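You operate a simulated robot arm through the tools that you are given. There is no shell and no other tool. Be economical: measure what you need, move in short steps, check, and stop when the job is done.

Carry out the task below with a simulated robot arm. There is one attempt and no reset: what you move stays moved.

TASK
Press the zero button three times.
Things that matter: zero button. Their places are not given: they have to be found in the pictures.

It is judged by the outcome, as a careful person would: the job done as asked, and still so three seconds after it is handed in. It fails if anything else is knocked over, pushed out of place, dropped, spilled or broken.

THE ROBOT
A 7-joint arm with a two-finger parallel gripper, fixed in place. Base frame: the origin is at the foot of the arm, x ahead of it, y to its left, z up. Lengths are in m, angles in degrees, forces in N, time in s.
Its first joint turns from -66.0 to 66.0 degrees. Payload 1.57 kg.
Tool frame: the origin (TCP) lies between the finger pads and is the grasp point; the fingertips stand 0.03 m ahead of it; z points along the fingers, y is the line along which they close. The gripper opens to 0.11 m. The fingers are 0.024 m wide and 0.012 m thick; the gripper's body (0.048 by 0.112 m) begins 0.078 m behind the TCP.
Orientation is that of the tool frame in the base frame, as a unit quaternion [x, y, z, w]. With the fingers straight down and closing along the base's y, the tool's x points along the base's -x, its y along +y and its z along -z.

THE INTERFACE
- The arm moves only by the tool nudge_tool. Its argument "targets" is a list of rows, each a list of 6 numbers: the shift along the base's x, y, z in m, then the turn, a rotation vector about the base's x, y, z in degrees. In form: [[dx, dy, dz, wx, wy, wz], ...]. A call has 1 to 12 rows; each row shifts and turns the commanded pose from where the row before left it. "jaw" is the finger opening in m, from 0 to 0.11, set as the call begins (left out, the last holds). A row lasts 0.2 s, in which the tool goes at most 0.05 m and 8.6 degrees; a call with a longer step from one row to the next is refused whole, and so is a gripper value outside its range. A pose out of reach is approached as far as the arm can. The call stops where the force on the tool passes 40 N (or 10 N more than at its start, if that is more) or the arm is blocked; 0.2 s more then pass. The fingers move at their own pace (about 0.108 m/s each) and stop on an object; they squeeze with about 26 N. The grip force told is the motor's: it shows also when the fingers shut on nothing. Time passes only in rows, and 0.2 s behind the last, so rows that do not move let the fingers close. It gives the time, the measured TCP pose, the force on the tool (base axes), the opening and the grip force at its end, in the units of the frame above (readings bear some noise).
- Cameras (640 x 400 px; columns grow to the right, rows downward): "scene" is fixed at [0.1444, -0.3743, 1.4192]; the picture's right is [0.93, -0.37, 0.00], its down [-0.16, -0.40, -0.90] and it looks along [0.33, 0.84, -0.43] (base axes); focal length 368 px, centre (320, 200). "wrist" rides on the gripper at [-0.036, 0, -0.08] in the tool frame; the picture's right is [0.00, -1.00, 0.00], its down [0.97, 0.00, -0.24] and it looks along [0.24, 0.00, 0.97] (tool axes); focal length 218 px, centre (320, 200).
- snapshot(camera): a new picture of that camera. No time passes.
- pixel_to_xyz(camera, pixels): for up to 12 pixels [column, row] of the newest picture of that camera ("zoom" is the newest enlarged one), the place [x, y, z] in the base frame of the surface seen there, good to about 0.003 m. No time passes.
- close_up(camera, box): a new picture of the part [left, top, right, bottom] of that camera's present view, enlarged. No time passes.
- close_job(): hands the job in; it is judged then, once.

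Work in short steps. Measure before you move; look again where a grasp or a placing could have gone wrong, and mend it. You have 60 turns and 30 pictures in all, the two below and enlarged ones among them. Open the gripper and draw the arm clear of the work before you hand the job in, unless the task says otherwise; then end with one line.

The tools are called after "Request:" as name(argument=value, ...) on one line, values as JSON. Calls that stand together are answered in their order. nudge_tool: Moves the arm, as the interface text tells. Its arguments: {"type":"object","properties":{"targets":{"type":"array"},"jaw":{"type":"number"}},"required":["targets"]} The other tools are called the same way: snapshot (camera) takes a picture; pixel_to_xyz (camera, pixels) gives the place of the surface under pixels of a picture; close_up (camera, box) takes an enlarged picture of a part of a camera's view; close_job () hands the job in.

At the start:

```text
t: 0.0
position: [0.3354, 0.1467, 1.2004]
ee_rot: [0.0, 1.0, 0.0, -0.001]
wrist_force: [0.5, 1.0, -0.6]
gripper_width: 0.1102
finger_force: 0.0
```

scene: 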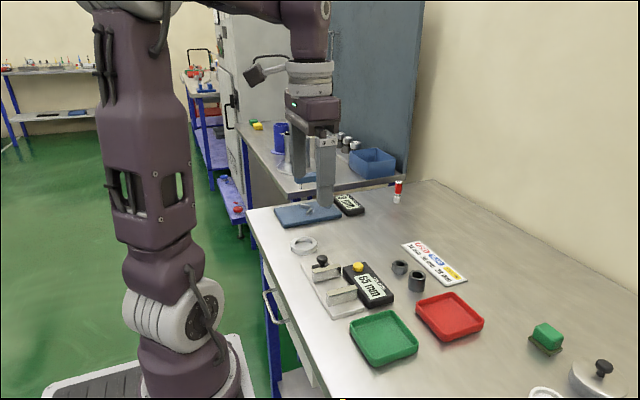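
wrist: 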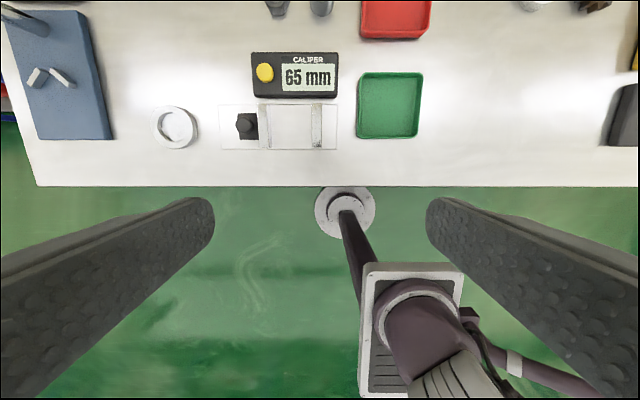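

The caliper display with a yellow button is at wrist (265,72), and there's another black display at scene (350,204). I'll look closer at both.

Request:
close_up(camera="scene", box=[270, 180, 430, 320])

Request:
close_up(camera="wrist", box=[200, 30, 360, 160])

Request:
pixel_to_xyz(camera="wrist", pixels=[[265, 72], [258, 72], [272, 72], [265, 65], [265, 79], [310, 92], [256, 92], [246, 125], [320, 125], [295, 125]])

Request:
pixel_to_xyz(camera="scene", pixels=[[358, 266], [358, 270], [350, 204], [322, 260], [375, 290]])

```text
2.86 times, centred on (350, 250) of scene
```

zoom: 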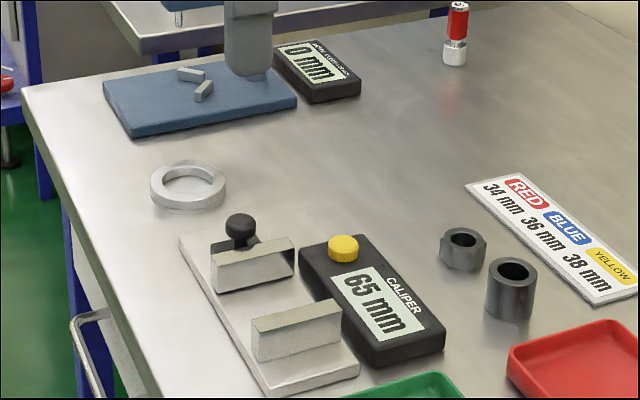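

```text
3.08 times, centred on (280, 95) of wrist
```

zoom: 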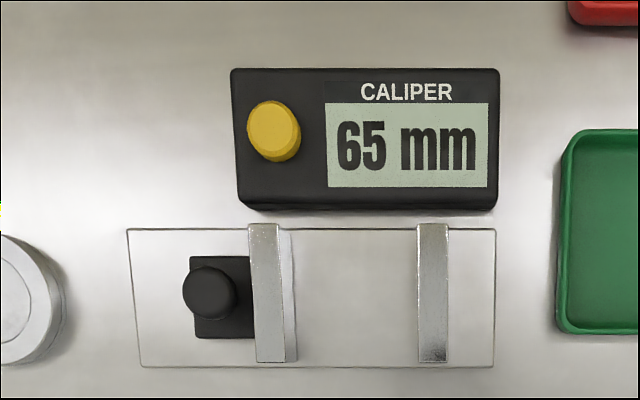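

```text
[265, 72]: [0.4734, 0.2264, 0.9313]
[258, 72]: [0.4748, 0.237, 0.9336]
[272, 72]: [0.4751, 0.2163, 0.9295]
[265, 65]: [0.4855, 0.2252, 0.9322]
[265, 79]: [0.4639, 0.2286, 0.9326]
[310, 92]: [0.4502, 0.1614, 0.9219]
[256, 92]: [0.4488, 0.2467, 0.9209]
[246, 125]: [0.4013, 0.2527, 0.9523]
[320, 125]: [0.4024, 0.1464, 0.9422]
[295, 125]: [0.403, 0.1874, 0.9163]
```

```text
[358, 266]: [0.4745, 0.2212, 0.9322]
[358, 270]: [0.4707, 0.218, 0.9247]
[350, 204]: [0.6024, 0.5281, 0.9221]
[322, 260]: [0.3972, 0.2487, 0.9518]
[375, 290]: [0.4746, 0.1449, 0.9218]
```

The yellow button centre is about (0.474, 0.224) with its top near z≈0.932. I'll check the far display for other buttons and measure the table height.

Request:
close_up(camera="scene", box=[310, 170, 390, 220])

Request:
close_up(camera="scene", box=[330, 250, 410, 310])

Request:
pixel_to_xyz(camera="scene", pixels=[[380, 240], [330, 225], [358, 262], [354, 266], [362, 266], [358, 268], [345, 266], [324, 257], [415, 270], [400, 264]])

```text
8.00 times, centred on (350, 195) of scene
```

zoom: 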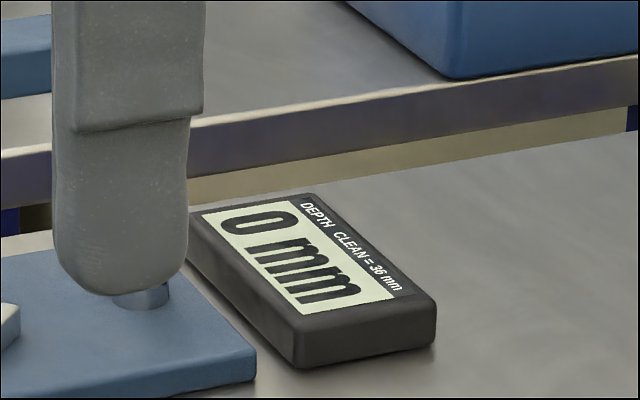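

```text
6.67 times, centred on (370, 280) of scene
```

zoom: 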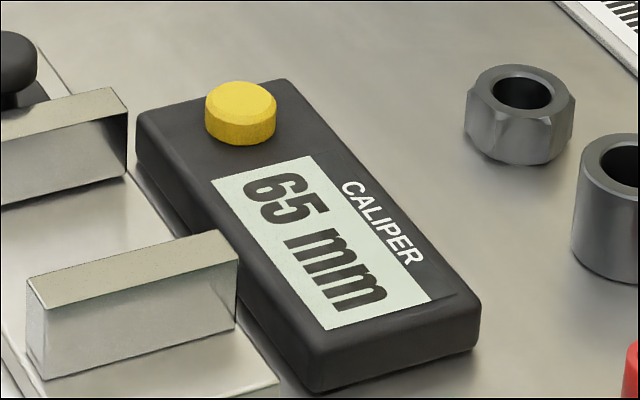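

```text
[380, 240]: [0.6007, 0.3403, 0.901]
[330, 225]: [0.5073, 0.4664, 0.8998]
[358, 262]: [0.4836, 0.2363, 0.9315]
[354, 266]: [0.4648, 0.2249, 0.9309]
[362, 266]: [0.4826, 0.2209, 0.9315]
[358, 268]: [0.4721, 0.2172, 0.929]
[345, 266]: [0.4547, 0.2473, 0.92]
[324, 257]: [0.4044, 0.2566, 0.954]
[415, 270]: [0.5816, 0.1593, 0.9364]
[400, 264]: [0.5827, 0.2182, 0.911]
```

The only button is the yellow one on the caliper, top at z≈0.932 and centre about (0.474, 0.226). I'll close the jaws and go above it with the tips about 4 cm high.

Request:
nudge_tool(targets=[[0.0231, 0.0132, -0.0333, 0, 0, 0], [0.0231, 0.0132, -0.0333, 0, 0, 0], [0.0231, 0.0132, -0.0333, 0, 0, 0], [0.0231, 0.0132, -0.0333, 0, 0, 0], [0.0231, 0.0132, -0.0333, 0, 0, 0], [0.0231, 0.0132, -0.0333, 0, 0, 0], [0, 0, 0, 0, 0, 0], [0, 0, 0, 0, 0, 0]], jaw=0)

Request:
close_up(camera="scene", box=[310, 220, 410, 310])

Request:
snapshot(camera="wrist")

```text
t: 1.8
position: [0.4716, 0.2286, 1.0012]
ee_rot: [0.0, 1.0, 0.0, 0.0]
wrist_force: [0.0, 0.9, 0.2]
gripper_width: 0.0001
finger_force: 21.4
```

```text
4.44 times, centred on (360, 265) of scene
```

zoom: 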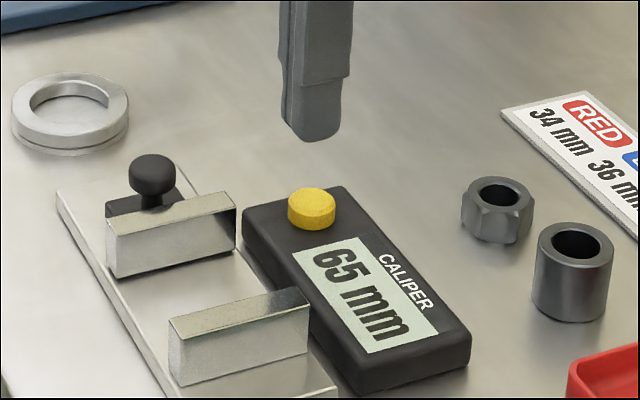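

```text
22 pictures are left
```

wrist: 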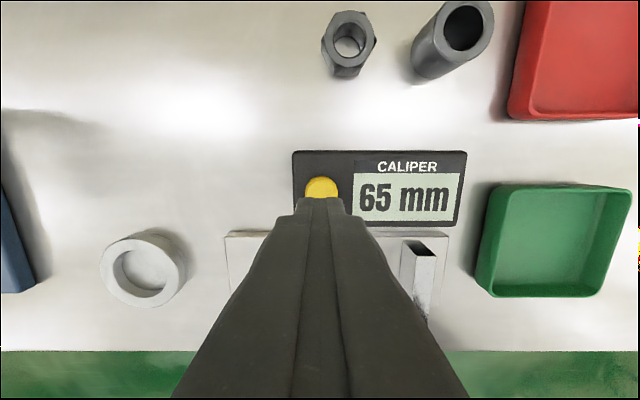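

The fingers line up with the button at column 321. I'll measure the visible button edge to refine x.

Request:
pixel_to_xyz(camera="wrist", pixels=[[321, 179], [321, 183], [321, 190], [308, 190], [335, 190], [300, 165]])

Request:
pixel_to_xyz(camera="zoom", pixels=[[312, 200], [292, 200], [332, 200], [312, 191], [312, 210]])

```text
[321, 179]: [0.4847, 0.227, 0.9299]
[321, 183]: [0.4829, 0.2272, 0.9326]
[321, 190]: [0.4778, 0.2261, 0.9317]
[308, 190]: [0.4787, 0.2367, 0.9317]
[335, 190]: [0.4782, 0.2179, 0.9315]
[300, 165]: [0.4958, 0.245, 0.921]
```

```text
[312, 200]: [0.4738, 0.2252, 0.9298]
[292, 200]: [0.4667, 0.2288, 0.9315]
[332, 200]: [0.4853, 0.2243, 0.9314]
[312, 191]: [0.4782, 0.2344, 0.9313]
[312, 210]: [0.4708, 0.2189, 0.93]
```

Button centre is (0.475, 0.227). I'll descend to just above it, then ease down in 1 mm steps to find contact.

Request:
nudge_tool(targets=[[0.002, -0.001, -0.016, 0, 0, 0], [0, 0, -0.014, 0, 0, 0], [0, 0, -0.005, 0, 0, 0], [0, 0, 0, 0, 0, 0]])

Request:
nudge_tool(targets=[[0, 0, -0.001, 0, 0, 0], [0, 0, -0.001, 0, 0, 0], [0, 0, -0.001, 0, 0, 0], [0, 0, -0.001, 0, 0, 0], [0, 0, -0.001, 0, 0, 0]])

Request:
close_up(camera="scene", box=[310, 220, 410, 310])

```text
t: 2.8
position: [0.4766, 0.2258, 0.9651]
ee_rot: [-0.001, 1.0, 0.0, 0.0]
wrist_force: [0.4, 0.1, 0.2]
gripper_width: 0.0
finger_force: 21.5
```

```text
t: 4.0
position: [0.4756, 0.2273, 0.9613]
ee_rot: [0.0, 1.0, 0.0, 0.0]
wrist_force: [1.3, 0.2, 0.1]
gripper_width: 0.0001
finger_force: 21.5
```

```text
4.44 times, centred on (360, 265) of scene
```

zoom: 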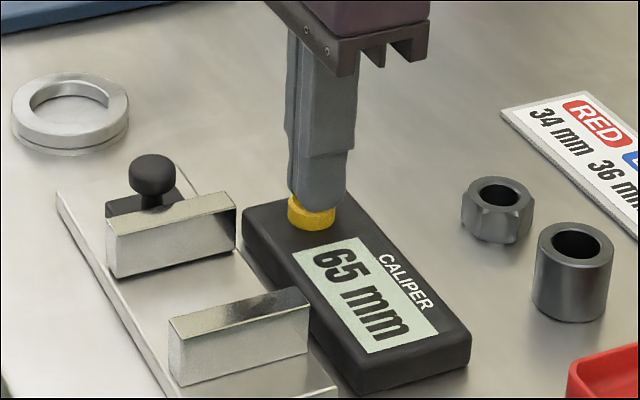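

The tips are just touching the button with no force yet. I'll continue down in 1 mm steps.

Request:
nudge_tool(targets=[[0, 0, -0.001, 0, 0, 0], [0, 0, -0.001, 0, 0, 0]])

Request:
nudge_tool(targets=[[0, 0, -0.001, 0, 0, 0], [0, 0, -0.001, 0, 0, 0]])

Request:
close_up(camera="scene", box=[310, 220, 410, 310])

```text
t: 4.6
position: [0.4745, 0.2261, 0.9593]
ee_rot: [0.0, 1.0, 0.0, 0.001]
wrist_force: [0.0, -1.1, 0.6]
gripper_width: 0.0
finger_force: 21.1
```

```text
t: 5.2
position: [0.4754, 0.2266, 0.9582]
ee_rot: [0.0, 1.0, 0.0, 0.0]
wrist_force: [0.0, -1.3, 1.9]
gripper_width: 0.0
finger_force: 20.6
```

```text
4.44 times, centred on (360, 265) of scene
```

zoom: 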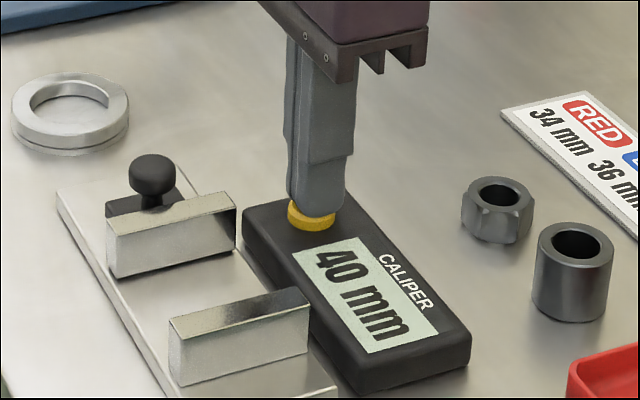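

The display changed from 65 to 40 mm, so the first press registered with the button partly down. I'll lift clear and look at the display again.

Request:
nudge_tool(targets=[[0, 0, 0.008, 0, 0, 0], [0, 0, 0.008, 0, 0, 0], [0, 0, 0, 0, 0, 0]])

Request:
close_up(camera="scene", box=[310, 220, 410, 310])

```text
t: 6.0
position: [0.4753, 0.2257, 0.9724]
ee_rot: [0.0, 1.0, 0.0, 0.0]
wrist_force: [-0.3, -0.2, -0.4]
gripper_width: 0.0
finger_force: 21.1
```

```text
4.44 times, centred on (360, 265) of scene
```

zoom: 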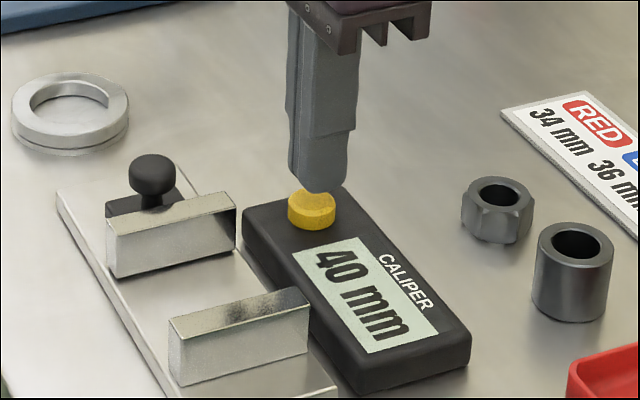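

The button sprang back and the display stays at 40. Second press: the same depth plus 0.7 mm for margin.

Request:
nudge_tool(targets=[[0, 0, -0.008, 0, 0, 0], [0, 0, -0.004, 0, 0, 0], [0, 0, -0.003, 0, 0, 0], [0, 0, -0.0017, 0, 0, 0], [0, 0, 0, 0, 0, 0]])

Request:
close_up(camera="scene", box=[310, 220, 410, 310])

Request:
nudge_tool(targets=[[0, 0, 0.008, 0, 0, 0], [0, 0, 0.0087, 0, 0, 0], [0, 0, 0, 0, 0, 0]])

Request:
close_up(camera="scene", box=[310, 220, 410, 310])

```text
t: 7.2
position: [0.474, 0.226, 0.9554]
ee_rot: [-0.002, 1.0, 0.0, 0.0]
wrist_force: [1.5, 1.2, 5.4]
gripper_width: 0.0001
finger_force: 21.6
```

```text
4.44 times, centred on (360, 265) of scene
```

zoom: 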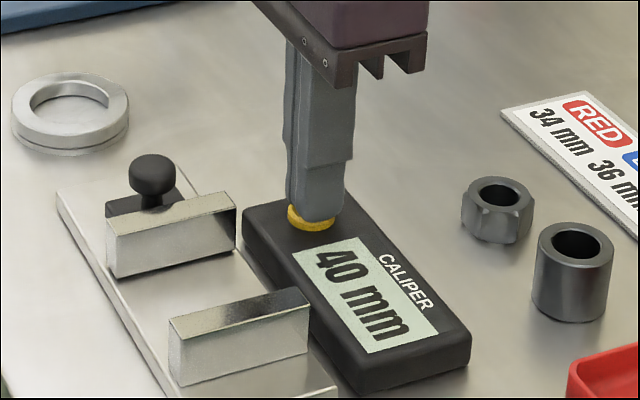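

```text
t: 8.0
position: [0.4755, 0.2245, 0.9736]
ee_rot: [0.0, 1.0, 0.001, 0.0]
wrist_force: [0.4, -0.3, 0.1]
gripper_width: 0.0003
finger_force: 21.4
```

```text
4.44 times, centred on (360, 265) of scene
```

zoom: 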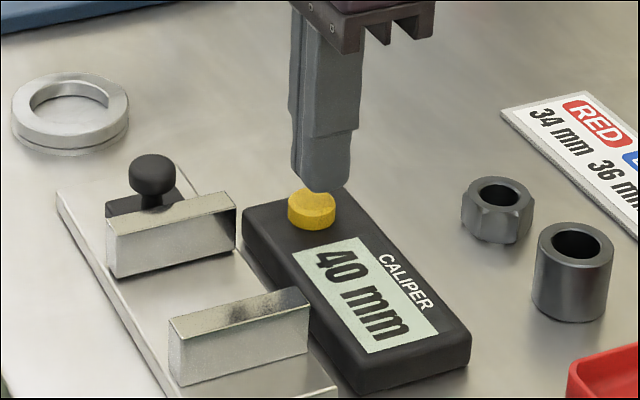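

The second press went deeper (5.4 N) than the first and released fully; the display holds at its zeroed value of 40. I'll make the third press the same way.

Request:
nudge_tool(targets=[[0, 0, -0.008, 0, 0, 0], [0, 0, -0.004, 0, 0, 0], [0, 0, -0.003, 0, 0, 0], [0, 0, -0.0017, 0, 0, 0], [0, 0, 0, 0, 0, 0]])

Request:
close_up(camera="scene", box=[310, 220, 410, 310])

Request:
nudge_tool(targets=[[0, 0, 0.008, 0, 0, 0], [0, 0, 0.0087, 0, 0, 0], [0, 0, 0.04, 0, 0, 0], [0, 0, 0.045, 0, 0, 0], [0, 0, 0.045, 0, 0, 0], [0, 0, 0, 0, 0, 0]])

Request:
close_up(camera="scene", box=[310, 220, 410, 310])

```text
t: 9.2
position: [0.4752, 0.2254, 0.956]
ee_rot: [0.0, 1.0, 0.0, -0.001]
wrist_force: [2.3, 1.0, 3.9]
gripper_width: 0.0
finger_force: 21.2
```

```text
4.44 times, centred on (360, 265) of scene
```

zoom: 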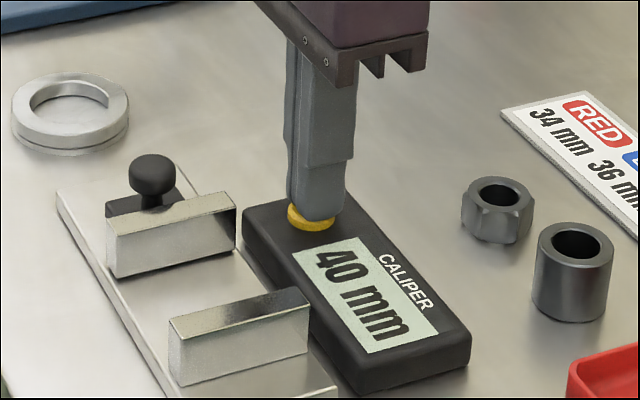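

```text
t: 10.6
position: [0.4732, 0.227, 1.1041]
ee_rot: [0.0, 1.0, -0.001, 0.0]
wrist_force: [0.0, -0.3, -0.1]
gripper_width: 0.0
finger_force: 21.5
```

```text
4.44 times, centred on (360, 265) of scene
```

zoom: 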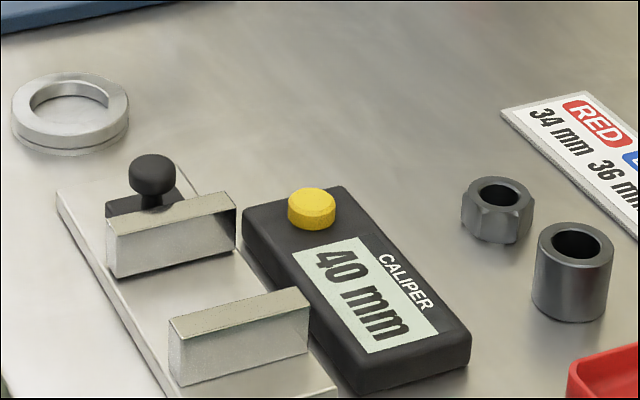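

All three presses went down past the depth where the first one registered, the button is back up, and nothing has moved. I'll open the gripper in the clear.

Request:
nudge_tool(targets=[[-0.03, -0.02, 0.03, 0, 0, 0], [-0.03, -0.02, 0.03, 0, 0, 0], [0, 0, 0, 0, 0, 0], [0, 0, 0, 0, 0, 0]], jaw=0.11)

```text
t: 11.6
position: [0.4126, 0.1827, 1.1637]
ee_rot: [0.0, 1.0, 0.001, 0.0]
wrist_force: [-0.6, 0.2, -0.2]
gripper_width: 0.11
finger_force: 0.1
```

Request:
close_job()

```text
The job is handed in.
```

I pressed the caliper's yellow zero button three times, letting it spring back up after each press. The first press changed the display from 65 to 40 mm. It stayed at 40 after that, so I judged the second and third presses by how far the button went down, which was further than on the first. Nothing else moved, and the gripper is open and clear of the work.
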